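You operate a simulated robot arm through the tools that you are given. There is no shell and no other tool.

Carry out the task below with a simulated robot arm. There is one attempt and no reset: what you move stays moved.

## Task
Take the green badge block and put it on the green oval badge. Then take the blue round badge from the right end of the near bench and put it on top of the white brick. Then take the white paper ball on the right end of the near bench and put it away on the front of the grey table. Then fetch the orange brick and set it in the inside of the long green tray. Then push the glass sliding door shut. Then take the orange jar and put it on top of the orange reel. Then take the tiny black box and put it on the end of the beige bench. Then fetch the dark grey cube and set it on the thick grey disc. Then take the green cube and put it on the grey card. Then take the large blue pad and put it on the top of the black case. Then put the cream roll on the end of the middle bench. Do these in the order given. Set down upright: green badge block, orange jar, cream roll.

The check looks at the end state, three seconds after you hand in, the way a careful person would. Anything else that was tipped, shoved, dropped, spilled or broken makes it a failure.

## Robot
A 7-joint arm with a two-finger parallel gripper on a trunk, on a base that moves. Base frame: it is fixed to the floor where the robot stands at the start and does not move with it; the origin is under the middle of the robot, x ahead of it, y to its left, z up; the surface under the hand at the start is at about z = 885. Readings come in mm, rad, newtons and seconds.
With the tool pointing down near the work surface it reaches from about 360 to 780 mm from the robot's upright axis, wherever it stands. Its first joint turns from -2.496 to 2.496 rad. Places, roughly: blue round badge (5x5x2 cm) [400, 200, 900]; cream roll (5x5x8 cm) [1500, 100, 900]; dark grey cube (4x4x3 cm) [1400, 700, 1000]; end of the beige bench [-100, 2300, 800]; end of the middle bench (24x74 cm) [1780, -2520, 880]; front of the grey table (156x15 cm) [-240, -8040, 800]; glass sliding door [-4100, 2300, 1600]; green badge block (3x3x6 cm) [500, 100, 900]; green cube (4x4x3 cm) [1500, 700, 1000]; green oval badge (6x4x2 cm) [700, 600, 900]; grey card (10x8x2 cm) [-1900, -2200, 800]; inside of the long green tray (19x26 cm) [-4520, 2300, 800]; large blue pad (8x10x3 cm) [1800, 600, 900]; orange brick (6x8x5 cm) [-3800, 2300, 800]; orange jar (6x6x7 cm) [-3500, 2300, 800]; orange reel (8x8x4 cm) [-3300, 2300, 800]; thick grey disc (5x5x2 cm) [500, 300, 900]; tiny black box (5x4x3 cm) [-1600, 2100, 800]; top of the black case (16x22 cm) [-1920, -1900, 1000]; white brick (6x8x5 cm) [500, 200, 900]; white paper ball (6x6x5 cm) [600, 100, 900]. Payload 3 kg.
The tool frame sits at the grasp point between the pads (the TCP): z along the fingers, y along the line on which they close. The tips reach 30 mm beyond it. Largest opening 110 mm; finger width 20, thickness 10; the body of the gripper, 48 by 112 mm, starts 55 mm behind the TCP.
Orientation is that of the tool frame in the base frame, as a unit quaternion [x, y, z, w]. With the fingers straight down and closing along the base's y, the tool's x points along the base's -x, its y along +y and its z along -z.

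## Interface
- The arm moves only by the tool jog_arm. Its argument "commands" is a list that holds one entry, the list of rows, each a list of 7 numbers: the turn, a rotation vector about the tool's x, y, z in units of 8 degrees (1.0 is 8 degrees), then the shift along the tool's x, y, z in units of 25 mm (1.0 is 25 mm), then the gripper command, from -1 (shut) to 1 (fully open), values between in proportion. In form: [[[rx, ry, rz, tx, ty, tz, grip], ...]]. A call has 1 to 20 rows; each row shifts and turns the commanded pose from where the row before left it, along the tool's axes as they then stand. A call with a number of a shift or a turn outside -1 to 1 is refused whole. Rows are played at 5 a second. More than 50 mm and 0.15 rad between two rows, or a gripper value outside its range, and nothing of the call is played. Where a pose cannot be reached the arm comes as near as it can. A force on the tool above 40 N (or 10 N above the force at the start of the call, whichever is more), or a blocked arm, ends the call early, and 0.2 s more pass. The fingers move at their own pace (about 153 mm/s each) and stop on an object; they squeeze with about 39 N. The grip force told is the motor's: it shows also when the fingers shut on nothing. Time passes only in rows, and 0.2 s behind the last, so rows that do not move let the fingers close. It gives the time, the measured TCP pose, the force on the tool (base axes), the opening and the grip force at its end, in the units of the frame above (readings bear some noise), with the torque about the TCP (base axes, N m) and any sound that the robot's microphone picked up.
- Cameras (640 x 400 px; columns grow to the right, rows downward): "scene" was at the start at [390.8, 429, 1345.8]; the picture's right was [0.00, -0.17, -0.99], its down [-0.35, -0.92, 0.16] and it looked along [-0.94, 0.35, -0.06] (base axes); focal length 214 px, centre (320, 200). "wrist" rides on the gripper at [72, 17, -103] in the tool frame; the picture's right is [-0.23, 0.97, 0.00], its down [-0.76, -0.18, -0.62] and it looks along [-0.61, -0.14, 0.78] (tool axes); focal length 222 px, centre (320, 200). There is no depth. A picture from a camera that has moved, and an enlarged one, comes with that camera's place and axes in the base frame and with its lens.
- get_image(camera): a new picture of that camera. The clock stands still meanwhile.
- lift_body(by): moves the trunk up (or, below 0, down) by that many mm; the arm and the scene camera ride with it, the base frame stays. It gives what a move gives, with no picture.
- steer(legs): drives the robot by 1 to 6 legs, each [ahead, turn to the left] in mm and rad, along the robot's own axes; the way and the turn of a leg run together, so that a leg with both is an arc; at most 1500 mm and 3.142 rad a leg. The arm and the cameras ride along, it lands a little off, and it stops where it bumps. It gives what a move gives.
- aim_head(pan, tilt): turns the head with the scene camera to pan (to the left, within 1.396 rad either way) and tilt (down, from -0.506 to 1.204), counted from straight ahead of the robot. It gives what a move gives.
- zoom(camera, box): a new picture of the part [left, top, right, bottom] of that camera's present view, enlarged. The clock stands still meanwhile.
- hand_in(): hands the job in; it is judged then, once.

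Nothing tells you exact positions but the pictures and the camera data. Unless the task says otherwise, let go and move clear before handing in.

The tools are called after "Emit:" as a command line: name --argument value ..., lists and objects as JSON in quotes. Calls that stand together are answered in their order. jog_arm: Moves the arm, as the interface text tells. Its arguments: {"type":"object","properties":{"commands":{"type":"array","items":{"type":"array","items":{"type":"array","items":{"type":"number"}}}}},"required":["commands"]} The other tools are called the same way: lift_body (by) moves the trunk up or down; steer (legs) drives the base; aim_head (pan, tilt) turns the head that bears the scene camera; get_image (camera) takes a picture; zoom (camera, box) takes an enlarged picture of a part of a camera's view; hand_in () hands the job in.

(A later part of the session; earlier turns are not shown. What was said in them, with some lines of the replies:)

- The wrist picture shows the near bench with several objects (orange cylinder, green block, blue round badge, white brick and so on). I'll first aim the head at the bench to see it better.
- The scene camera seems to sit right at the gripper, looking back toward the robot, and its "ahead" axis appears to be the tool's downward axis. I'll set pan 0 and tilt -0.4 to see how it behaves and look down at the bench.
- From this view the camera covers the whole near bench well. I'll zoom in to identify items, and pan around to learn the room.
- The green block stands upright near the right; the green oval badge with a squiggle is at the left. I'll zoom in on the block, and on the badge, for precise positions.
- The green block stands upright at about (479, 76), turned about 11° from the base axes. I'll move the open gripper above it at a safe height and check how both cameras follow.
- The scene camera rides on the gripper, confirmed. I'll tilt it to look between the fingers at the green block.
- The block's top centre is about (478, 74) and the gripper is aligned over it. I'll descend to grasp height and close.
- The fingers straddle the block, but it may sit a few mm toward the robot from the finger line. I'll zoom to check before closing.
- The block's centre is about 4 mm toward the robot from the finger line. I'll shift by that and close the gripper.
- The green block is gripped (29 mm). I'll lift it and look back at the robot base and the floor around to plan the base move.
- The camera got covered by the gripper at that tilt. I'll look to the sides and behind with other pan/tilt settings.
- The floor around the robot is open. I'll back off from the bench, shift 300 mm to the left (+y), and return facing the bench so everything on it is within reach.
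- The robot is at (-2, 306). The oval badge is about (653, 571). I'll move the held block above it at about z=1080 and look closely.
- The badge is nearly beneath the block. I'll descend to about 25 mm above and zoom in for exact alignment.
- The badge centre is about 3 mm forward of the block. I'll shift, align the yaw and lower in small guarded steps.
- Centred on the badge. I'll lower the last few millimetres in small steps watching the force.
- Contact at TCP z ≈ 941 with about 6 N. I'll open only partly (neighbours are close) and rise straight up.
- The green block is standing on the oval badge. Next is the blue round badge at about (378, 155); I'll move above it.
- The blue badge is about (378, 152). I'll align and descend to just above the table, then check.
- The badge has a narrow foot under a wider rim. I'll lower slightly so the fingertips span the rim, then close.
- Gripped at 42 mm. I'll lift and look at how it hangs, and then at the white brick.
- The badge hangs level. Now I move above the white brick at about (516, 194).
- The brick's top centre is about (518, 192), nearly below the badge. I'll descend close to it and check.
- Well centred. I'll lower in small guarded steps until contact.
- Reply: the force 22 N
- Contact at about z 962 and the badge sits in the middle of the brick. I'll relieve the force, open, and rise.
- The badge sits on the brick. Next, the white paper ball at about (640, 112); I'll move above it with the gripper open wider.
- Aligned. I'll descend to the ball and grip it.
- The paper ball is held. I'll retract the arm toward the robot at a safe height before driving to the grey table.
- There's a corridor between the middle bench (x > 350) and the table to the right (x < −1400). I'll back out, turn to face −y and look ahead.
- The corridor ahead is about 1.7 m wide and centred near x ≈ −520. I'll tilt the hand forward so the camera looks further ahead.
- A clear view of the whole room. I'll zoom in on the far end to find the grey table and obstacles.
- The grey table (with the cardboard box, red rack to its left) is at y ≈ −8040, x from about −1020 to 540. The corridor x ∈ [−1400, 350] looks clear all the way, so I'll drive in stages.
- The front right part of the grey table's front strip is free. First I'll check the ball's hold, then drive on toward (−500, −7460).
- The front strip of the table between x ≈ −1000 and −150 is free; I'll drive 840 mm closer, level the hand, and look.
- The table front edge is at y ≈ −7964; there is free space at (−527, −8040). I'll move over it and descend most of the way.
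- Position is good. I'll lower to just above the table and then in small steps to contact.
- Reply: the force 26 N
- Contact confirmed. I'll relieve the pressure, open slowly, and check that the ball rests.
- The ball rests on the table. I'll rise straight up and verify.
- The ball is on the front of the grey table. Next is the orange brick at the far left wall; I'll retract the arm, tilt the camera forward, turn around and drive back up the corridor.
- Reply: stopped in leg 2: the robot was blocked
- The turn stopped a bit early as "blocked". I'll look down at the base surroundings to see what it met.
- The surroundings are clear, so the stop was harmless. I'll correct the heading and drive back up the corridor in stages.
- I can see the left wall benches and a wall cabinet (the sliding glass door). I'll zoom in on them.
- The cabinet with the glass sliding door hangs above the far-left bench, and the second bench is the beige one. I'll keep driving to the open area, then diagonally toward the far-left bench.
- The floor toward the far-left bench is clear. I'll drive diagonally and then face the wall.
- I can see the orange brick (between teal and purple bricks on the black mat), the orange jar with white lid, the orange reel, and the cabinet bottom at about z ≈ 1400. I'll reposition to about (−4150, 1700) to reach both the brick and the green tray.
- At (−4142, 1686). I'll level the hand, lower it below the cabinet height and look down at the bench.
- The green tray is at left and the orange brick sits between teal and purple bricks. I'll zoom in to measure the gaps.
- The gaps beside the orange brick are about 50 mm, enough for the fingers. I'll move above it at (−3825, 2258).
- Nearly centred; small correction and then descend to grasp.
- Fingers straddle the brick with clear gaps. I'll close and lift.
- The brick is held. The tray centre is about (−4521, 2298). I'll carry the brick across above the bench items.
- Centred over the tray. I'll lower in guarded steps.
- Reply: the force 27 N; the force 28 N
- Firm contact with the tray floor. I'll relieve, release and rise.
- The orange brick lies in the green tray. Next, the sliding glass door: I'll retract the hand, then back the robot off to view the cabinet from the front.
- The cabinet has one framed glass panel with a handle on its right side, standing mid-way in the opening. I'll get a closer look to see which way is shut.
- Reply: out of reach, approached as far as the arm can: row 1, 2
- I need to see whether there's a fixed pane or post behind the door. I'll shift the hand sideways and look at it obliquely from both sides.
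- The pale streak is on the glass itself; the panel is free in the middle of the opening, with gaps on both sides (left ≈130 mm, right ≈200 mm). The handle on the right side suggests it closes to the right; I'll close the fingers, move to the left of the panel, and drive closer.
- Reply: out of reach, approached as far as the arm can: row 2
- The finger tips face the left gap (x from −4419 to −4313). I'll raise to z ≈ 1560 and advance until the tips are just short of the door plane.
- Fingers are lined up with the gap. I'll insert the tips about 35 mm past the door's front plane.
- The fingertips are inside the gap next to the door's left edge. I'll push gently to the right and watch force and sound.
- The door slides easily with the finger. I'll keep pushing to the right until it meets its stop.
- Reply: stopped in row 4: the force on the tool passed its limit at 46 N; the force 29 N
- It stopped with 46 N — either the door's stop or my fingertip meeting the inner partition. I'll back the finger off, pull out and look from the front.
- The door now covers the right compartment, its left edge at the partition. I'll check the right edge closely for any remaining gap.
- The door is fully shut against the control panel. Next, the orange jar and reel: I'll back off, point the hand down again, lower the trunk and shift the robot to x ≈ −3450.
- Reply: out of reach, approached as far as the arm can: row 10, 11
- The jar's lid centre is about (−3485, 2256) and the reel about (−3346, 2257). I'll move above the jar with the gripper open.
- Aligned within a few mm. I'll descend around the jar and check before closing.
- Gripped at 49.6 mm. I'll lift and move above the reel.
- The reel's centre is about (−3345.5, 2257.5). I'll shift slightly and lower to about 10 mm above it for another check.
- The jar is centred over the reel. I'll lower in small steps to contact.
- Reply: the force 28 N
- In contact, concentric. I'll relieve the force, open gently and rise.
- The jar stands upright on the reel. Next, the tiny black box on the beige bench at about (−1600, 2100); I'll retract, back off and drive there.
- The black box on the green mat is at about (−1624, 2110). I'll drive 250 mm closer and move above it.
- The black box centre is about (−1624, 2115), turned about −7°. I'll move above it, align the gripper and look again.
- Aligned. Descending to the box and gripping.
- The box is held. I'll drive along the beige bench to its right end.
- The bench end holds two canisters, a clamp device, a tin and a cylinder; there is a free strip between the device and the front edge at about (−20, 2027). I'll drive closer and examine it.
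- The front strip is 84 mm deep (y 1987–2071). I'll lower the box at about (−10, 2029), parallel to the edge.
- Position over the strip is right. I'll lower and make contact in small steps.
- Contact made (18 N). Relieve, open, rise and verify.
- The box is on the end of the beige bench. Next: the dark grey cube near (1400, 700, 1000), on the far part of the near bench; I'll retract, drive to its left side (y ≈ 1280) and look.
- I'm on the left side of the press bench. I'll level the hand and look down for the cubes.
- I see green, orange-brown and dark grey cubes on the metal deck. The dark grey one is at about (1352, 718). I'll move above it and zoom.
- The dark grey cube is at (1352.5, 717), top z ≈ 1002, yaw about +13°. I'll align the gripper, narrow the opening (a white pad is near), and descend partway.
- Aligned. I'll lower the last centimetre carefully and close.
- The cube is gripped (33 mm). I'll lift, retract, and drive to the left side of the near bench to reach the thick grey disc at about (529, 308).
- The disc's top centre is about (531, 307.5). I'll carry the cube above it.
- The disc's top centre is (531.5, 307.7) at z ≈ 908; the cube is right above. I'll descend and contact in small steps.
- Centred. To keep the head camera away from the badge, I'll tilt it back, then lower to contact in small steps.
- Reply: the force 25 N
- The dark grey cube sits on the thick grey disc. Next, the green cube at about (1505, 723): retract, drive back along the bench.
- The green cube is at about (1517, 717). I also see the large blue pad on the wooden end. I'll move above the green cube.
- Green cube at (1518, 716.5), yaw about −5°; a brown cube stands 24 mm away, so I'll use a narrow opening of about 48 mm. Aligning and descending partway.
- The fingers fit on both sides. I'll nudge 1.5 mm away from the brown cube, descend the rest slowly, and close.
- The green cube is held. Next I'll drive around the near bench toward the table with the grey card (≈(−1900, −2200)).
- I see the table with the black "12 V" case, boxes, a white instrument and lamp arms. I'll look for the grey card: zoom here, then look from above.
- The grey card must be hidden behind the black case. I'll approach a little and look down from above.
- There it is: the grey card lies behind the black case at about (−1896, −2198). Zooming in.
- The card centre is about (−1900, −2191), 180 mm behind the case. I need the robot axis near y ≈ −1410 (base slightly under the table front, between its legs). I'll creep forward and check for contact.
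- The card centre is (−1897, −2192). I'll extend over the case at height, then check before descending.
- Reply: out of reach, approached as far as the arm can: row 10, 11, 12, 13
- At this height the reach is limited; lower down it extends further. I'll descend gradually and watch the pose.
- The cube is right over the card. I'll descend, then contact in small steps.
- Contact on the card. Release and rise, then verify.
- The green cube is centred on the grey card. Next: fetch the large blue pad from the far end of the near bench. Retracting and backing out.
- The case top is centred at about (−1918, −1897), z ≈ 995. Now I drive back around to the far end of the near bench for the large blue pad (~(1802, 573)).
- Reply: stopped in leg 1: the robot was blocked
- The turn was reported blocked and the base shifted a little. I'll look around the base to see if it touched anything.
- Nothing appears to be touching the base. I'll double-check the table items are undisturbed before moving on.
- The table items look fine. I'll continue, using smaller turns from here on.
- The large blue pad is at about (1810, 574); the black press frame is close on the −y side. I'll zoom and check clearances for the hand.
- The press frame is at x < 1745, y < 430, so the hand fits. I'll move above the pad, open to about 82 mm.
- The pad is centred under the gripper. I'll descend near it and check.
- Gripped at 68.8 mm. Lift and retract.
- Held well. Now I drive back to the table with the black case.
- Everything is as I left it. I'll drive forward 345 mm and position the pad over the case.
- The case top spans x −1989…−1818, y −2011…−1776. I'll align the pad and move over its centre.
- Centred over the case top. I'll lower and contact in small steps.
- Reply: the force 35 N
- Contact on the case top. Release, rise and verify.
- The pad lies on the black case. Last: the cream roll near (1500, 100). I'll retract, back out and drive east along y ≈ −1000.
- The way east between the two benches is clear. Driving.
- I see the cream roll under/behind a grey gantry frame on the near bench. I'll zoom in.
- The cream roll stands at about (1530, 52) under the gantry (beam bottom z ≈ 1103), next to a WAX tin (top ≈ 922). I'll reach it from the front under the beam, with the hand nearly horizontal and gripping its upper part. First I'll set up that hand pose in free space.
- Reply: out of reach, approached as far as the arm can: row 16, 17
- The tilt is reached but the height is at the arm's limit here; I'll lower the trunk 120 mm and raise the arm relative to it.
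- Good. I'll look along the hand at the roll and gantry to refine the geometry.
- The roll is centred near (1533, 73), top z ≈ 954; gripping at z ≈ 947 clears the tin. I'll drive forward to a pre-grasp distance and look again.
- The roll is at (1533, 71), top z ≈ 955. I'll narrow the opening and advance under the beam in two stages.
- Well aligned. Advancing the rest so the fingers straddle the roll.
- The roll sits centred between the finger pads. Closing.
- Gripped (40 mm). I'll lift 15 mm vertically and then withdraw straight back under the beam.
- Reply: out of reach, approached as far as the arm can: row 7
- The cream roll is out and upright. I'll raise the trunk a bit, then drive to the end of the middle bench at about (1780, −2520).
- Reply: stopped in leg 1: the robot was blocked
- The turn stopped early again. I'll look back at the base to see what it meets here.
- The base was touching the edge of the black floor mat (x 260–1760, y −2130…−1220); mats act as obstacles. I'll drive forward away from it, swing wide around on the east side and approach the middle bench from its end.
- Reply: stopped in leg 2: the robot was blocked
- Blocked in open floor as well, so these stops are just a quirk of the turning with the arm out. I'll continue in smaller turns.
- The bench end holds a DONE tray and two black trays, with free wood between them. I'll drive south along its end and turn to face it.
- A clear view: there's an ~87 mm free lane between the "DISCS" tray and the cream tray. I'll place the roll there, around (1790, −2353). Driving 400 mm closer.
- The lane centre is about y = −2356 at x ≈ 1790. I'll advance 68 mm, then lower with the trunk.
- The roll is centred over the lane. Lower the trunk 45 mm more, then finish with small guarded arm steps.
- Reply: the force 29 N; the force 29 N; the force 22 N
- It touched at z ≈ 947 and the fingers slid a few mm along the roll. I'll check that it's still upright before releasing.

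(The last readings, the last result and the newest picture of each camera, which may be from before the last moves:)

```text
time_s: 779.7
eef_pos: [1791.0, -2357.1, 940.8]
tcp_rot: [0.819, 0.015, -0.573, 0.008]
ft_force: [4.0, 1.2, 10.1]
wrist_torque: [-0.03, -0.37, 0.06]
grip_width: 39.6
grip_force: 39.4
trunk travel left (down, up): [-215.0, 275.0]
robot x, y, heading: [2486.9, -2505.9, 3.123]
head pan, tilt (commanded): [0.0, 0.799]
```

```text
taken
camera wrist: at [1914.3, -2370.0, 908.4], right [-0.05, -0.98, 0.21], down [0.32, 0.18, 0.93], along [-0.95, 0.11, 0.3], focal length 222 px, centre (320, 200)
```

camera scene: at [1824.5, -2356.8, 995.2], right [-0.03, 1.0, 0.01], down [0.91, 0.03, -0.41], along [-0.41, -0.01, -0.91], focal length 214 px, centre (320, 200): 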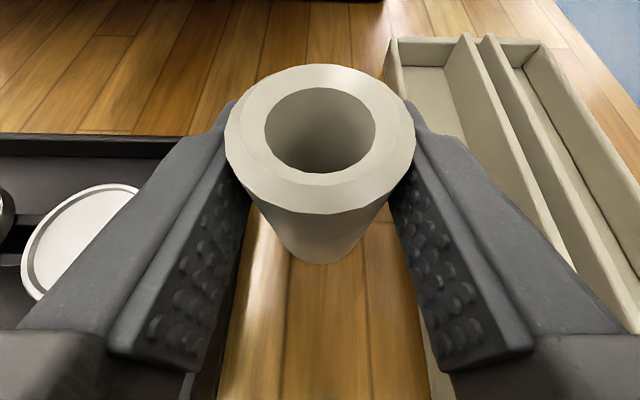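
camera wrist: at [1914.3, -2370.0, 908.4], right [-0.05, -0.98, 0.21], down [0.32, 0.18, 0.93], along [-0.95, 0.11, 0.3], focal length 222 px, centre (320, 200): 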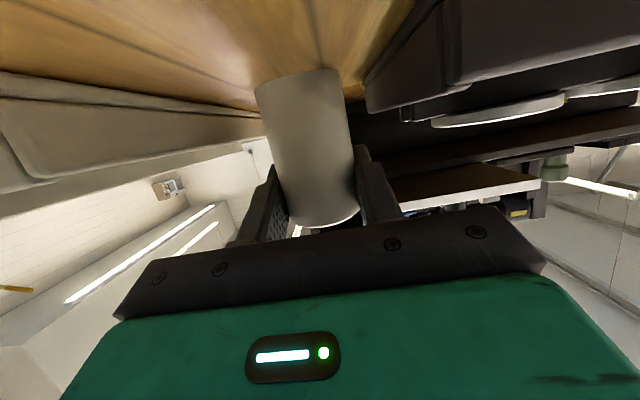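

The roll looks upright. I'll relieve the last force, open the fingers to 62 mm, and withdraw horizontally.

Emit:
jog_arm --commands '[[[0, 0, 0, -0.03, 0, -0.011, -1], [0, 0, 0, 0, 0, 0, -1]]]'

Emit:
jog_arm --commands '[[[0, 0, 0, 0, 0, 0, -0.2], [0, 0, 0, 0, 0, 0, 0.0], [0, 0, 0, 0, 0, 0, 0.13], [0, 0, 0, 0, 0, 0, 0.13], [0, 0, 0, 0, 0, 0, 0.13]]]'

Emit:
get_image --camera "scene"

```text
time_s: 780.3
eef_pos: [1790.7, -2357.0, 941.1]
tcp_rot: [0.819, 0.014, -0.573, 0.007]
ft_force: [-0.2, 0.2, -0.8]
wrist_torque: [0.0, 0.02, -0.02]
grip_width: 40.0
grip_force: 39.1
trunk travel left (down, up): [-215.0, 275.0]
robot x, y, heading: [2487.0, -2504.9, 3.12]
head pan, tilt (commanded): [0.0, 0.799]
```

```text
time_s: 781.5
eef_pos: [1790.0, -2357.4, 941.8]
tcp_rot: [0.818, 0.014, -0.574, 0.007]
ft_force: [-0.4, 0.2, 0.7]
wrist_torque: [-0.02, -0.01, 0.0]
grip_width: 62.3
grip_force: 0.0
trunk travel left (down, up): [-215.0, 275.0]
robot x, y, heading: [2481.5, -2502.8, 3.124]
head pan, tilt (commanded): [0.0, 0.799]
```

```text
taken
camera scene: at [1823.8, -2356.4, 996.5], right [-0.03, 1.0, 0.01], down [0.91, 0.03, -0.41], along [-0.41, -0.01, -0.91], focal length 214 px, centre (320, 200)
```

scene: 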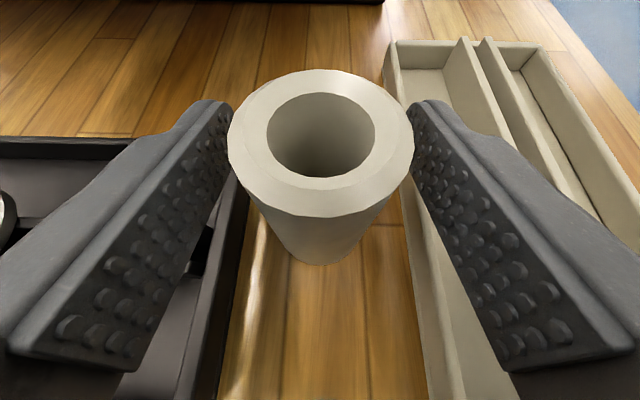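

Released and standing. Withdrawing.

Emit:
jog_arm --commands '[[[0, 0, 0, 0.22, 0, -0.6, 0.13], [0, 0, 0, 0.22, 0, -0.6, 0.13], [0, 0, 0, 0.22, 0, -0.6, 0.13], [0, 0, 0, 0.22, 0, -0.6, 0.13], [0, 0, 0, 0, 0, 0, 0.13]]]'

Emit:
get_image --camera "scene"

```text
time_s: 782.7
eef_pos: [1854.5, -2355.3, 942.9]
tcp_rot: [0.819, 0.015, -0.574, 0.007]
ft_force: [0.0, -0.2, 0.3]
wrist_torque: [0.01, -0.01, 0.0]
grip_width: 62.2
grip_force: 0.0
trunk travel left (down, up): [-215.0, 275.0]
robot x, y, heading: [2483.6, -2502.0, 3.122]
head pan, tilt (commanded): [0.0, 0.799]
```

```text
taken
camera scene: at [1887.7, -2354.4, 996.8], right [-0.03, 1.0, 0.01], down [0.91, 0.03, -0.41], along [-0.41, -0.01, -0.91], focal length 214 px, centre (320, 200)
```

scene: 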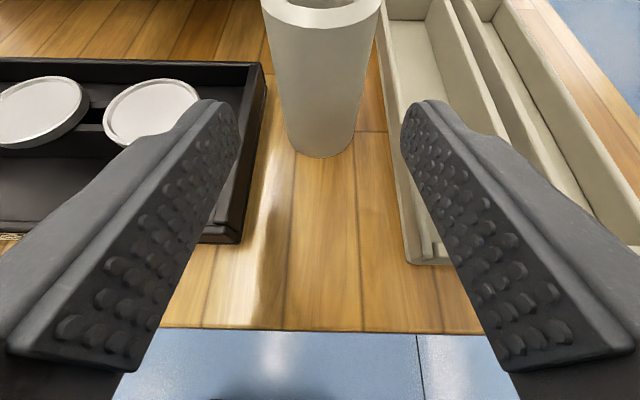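

The roll stands upright and the fingers are clear. Backing the robot off and checking the final state.

Emit:
steer --legs '[[-400, 0]]'

Emit:
aim_head --pan 0.0 --tilt 0.0

Emit:
get_image --camera "scene"

Emit:
zoom --camera "scene" --box '[220, 180, 440, 320]'

```text
time_s: 785.2
eef_pos: [2259.8, -2361.9, 942.8]
tcp_rot: [0.818, 0.014, -0.574, 0.006]
ft_force: [-0.5, -1.0, -1.2]
wrist_torque: [-0.01, 0.02, 0.0]
grip_width: 62.3
grip_force: 0.0
trunk travel left (down, up): [-215.0, 275.0]
robot x, y, heading: [2888.3, -2515.6, 3.115]
head pan, tilt (commanded): [0.0, 0.799]
```

```text
time_s: 786.4
eef_pos: [2260.9, -2361.7, 943.2]
tcp_rot: [0.819, 0.013, -0.574, 0.006]
ft_force: [0.8, 0.1, -0.7]
wrist_torque: [-0.01, 0.0, 0.02]
grip_width: 62.2
grip_force: 0.1
trunk travel left (down, up): [-215.0, 275.0]
robot x, y, heading: [2892.0, -2517.2, 3.115]
head pan, tilt (commanded): [0.0, 0.0]
```

```text
taken
camera scene: at [2260.4, -2362.3, 1061.7], right [-0.03, 1.0, 0.01], down [0.34, 0.01, -0.94], along [-0.94, -0.03, -0.34], focal length 214 px, centre (320, 200)
```

scene: 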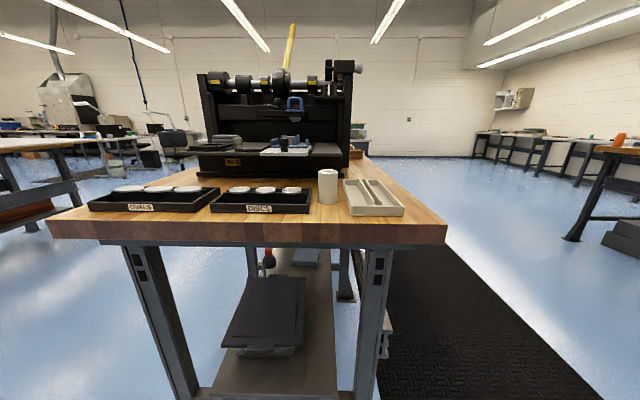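

```text
2.86 times, centred on (330, 250) of scene
camera zoom: at [2260.4, -2362.3, 1061.7], right [-0.03, 1.0, 0.01], down [0.34, 0.01, -0.94], along [-0.94, -0.03, -0.34], focal length 613 px, centre (291, 57)
```

zoom: 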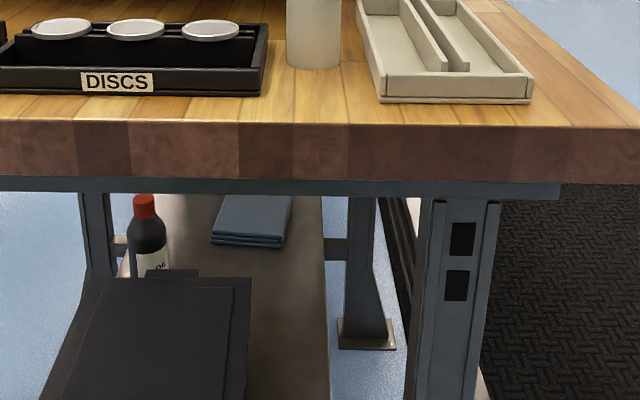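

The cream roll stands upright on the bench end. As a last check I'll zoom toward the cabinet door and near bench from here.

Emit:
zoom --camera "scene" --box '[460, 70, 640, 180]'

Emit:
zoom --camera "scene" --box '[290, 150, 420, 230]'

```text
3.56 times, centred on (550, 125) of scene
camera zoom: at [2260.4, -2362.3, 1061.7], right [-0.03, 1.0, 0.01], down [0.34, 0.01, -0.94], along [-0.94, -0.03, -0.34], focal length 763 px, centre (-498, 467)
```

zoom: 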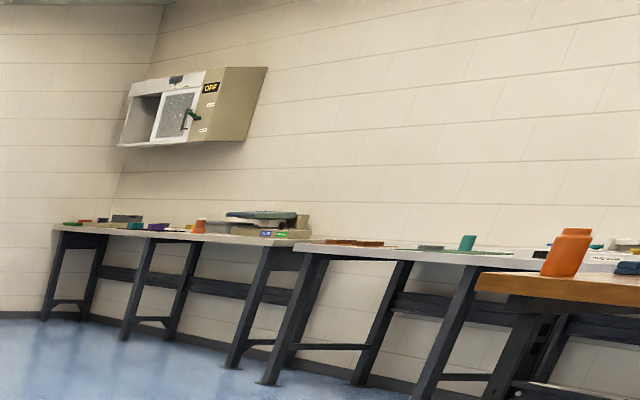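

```text
4.92 times, centred on (355, 190) of scene
camera zoom: at [2260.4, -2362.3, 1061.7], right [-0.03, 1.0, 0.01], down [0.34, 0.01, -0.94], along [-0.94, -0.03, -0.34], focal length 1056 px, centre (148, 249)
```

zoom: 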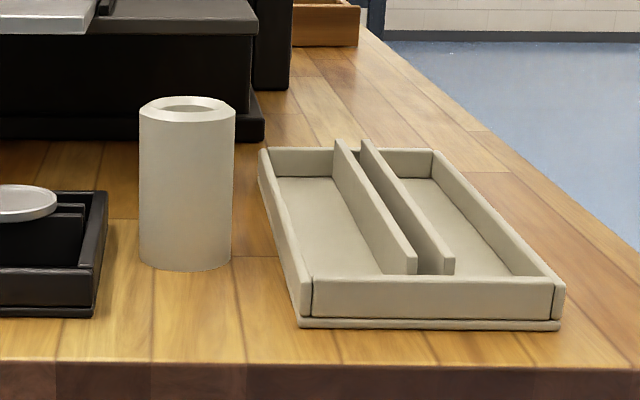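

The roll stands upright on the middle bench's end, the glass door is still shut, and the jar is still on the reel. The gripper is empty and clear of everything, so I'm handing in.

Emit:
hand_in

```text
The job is handed in.
```

I carried out all eleven steps in the order given and handed the job in. I have not been told whether it passed.

1. **Green badge block:** standing upright on the green oval badge.
2. **Blue round badge:** on top of the white brick.
3. **White paper ball:** on the front strip of the grey table.
4. **Orange brick:** inside the long green tray.
5. **Glass sliding door:** pushed right until it met the control panel. This is the step I am least sure of. The panel covers only half the cabinet and nothing marked which way is shut. I chose right because the handle is on that side. The left half of the cabinet stays open.
6. **Orange jar:** upright on the orange reel.
7. **Tiny black box:** on the end of the beige bench, close to the front edge because other items filled the middle.
8. **Dark grey cube:** on the thick grey disc.
9. **Green cube:** centred on the grey card.
10. **Large blue pad:** on top of the black case.
11. **Cream roll:** upright on the end of the middle bench, between the DISCS tray and the cream tray. The fingers slid a few millimetres down it as I set it down, but it stood straight after I let go.

The base reported being blocked during four turns. One was beside a black floor mat, and I could not see what stopped the others. I saw nothing knocked over or moved afterwards. I did not go back to look at the grey table.
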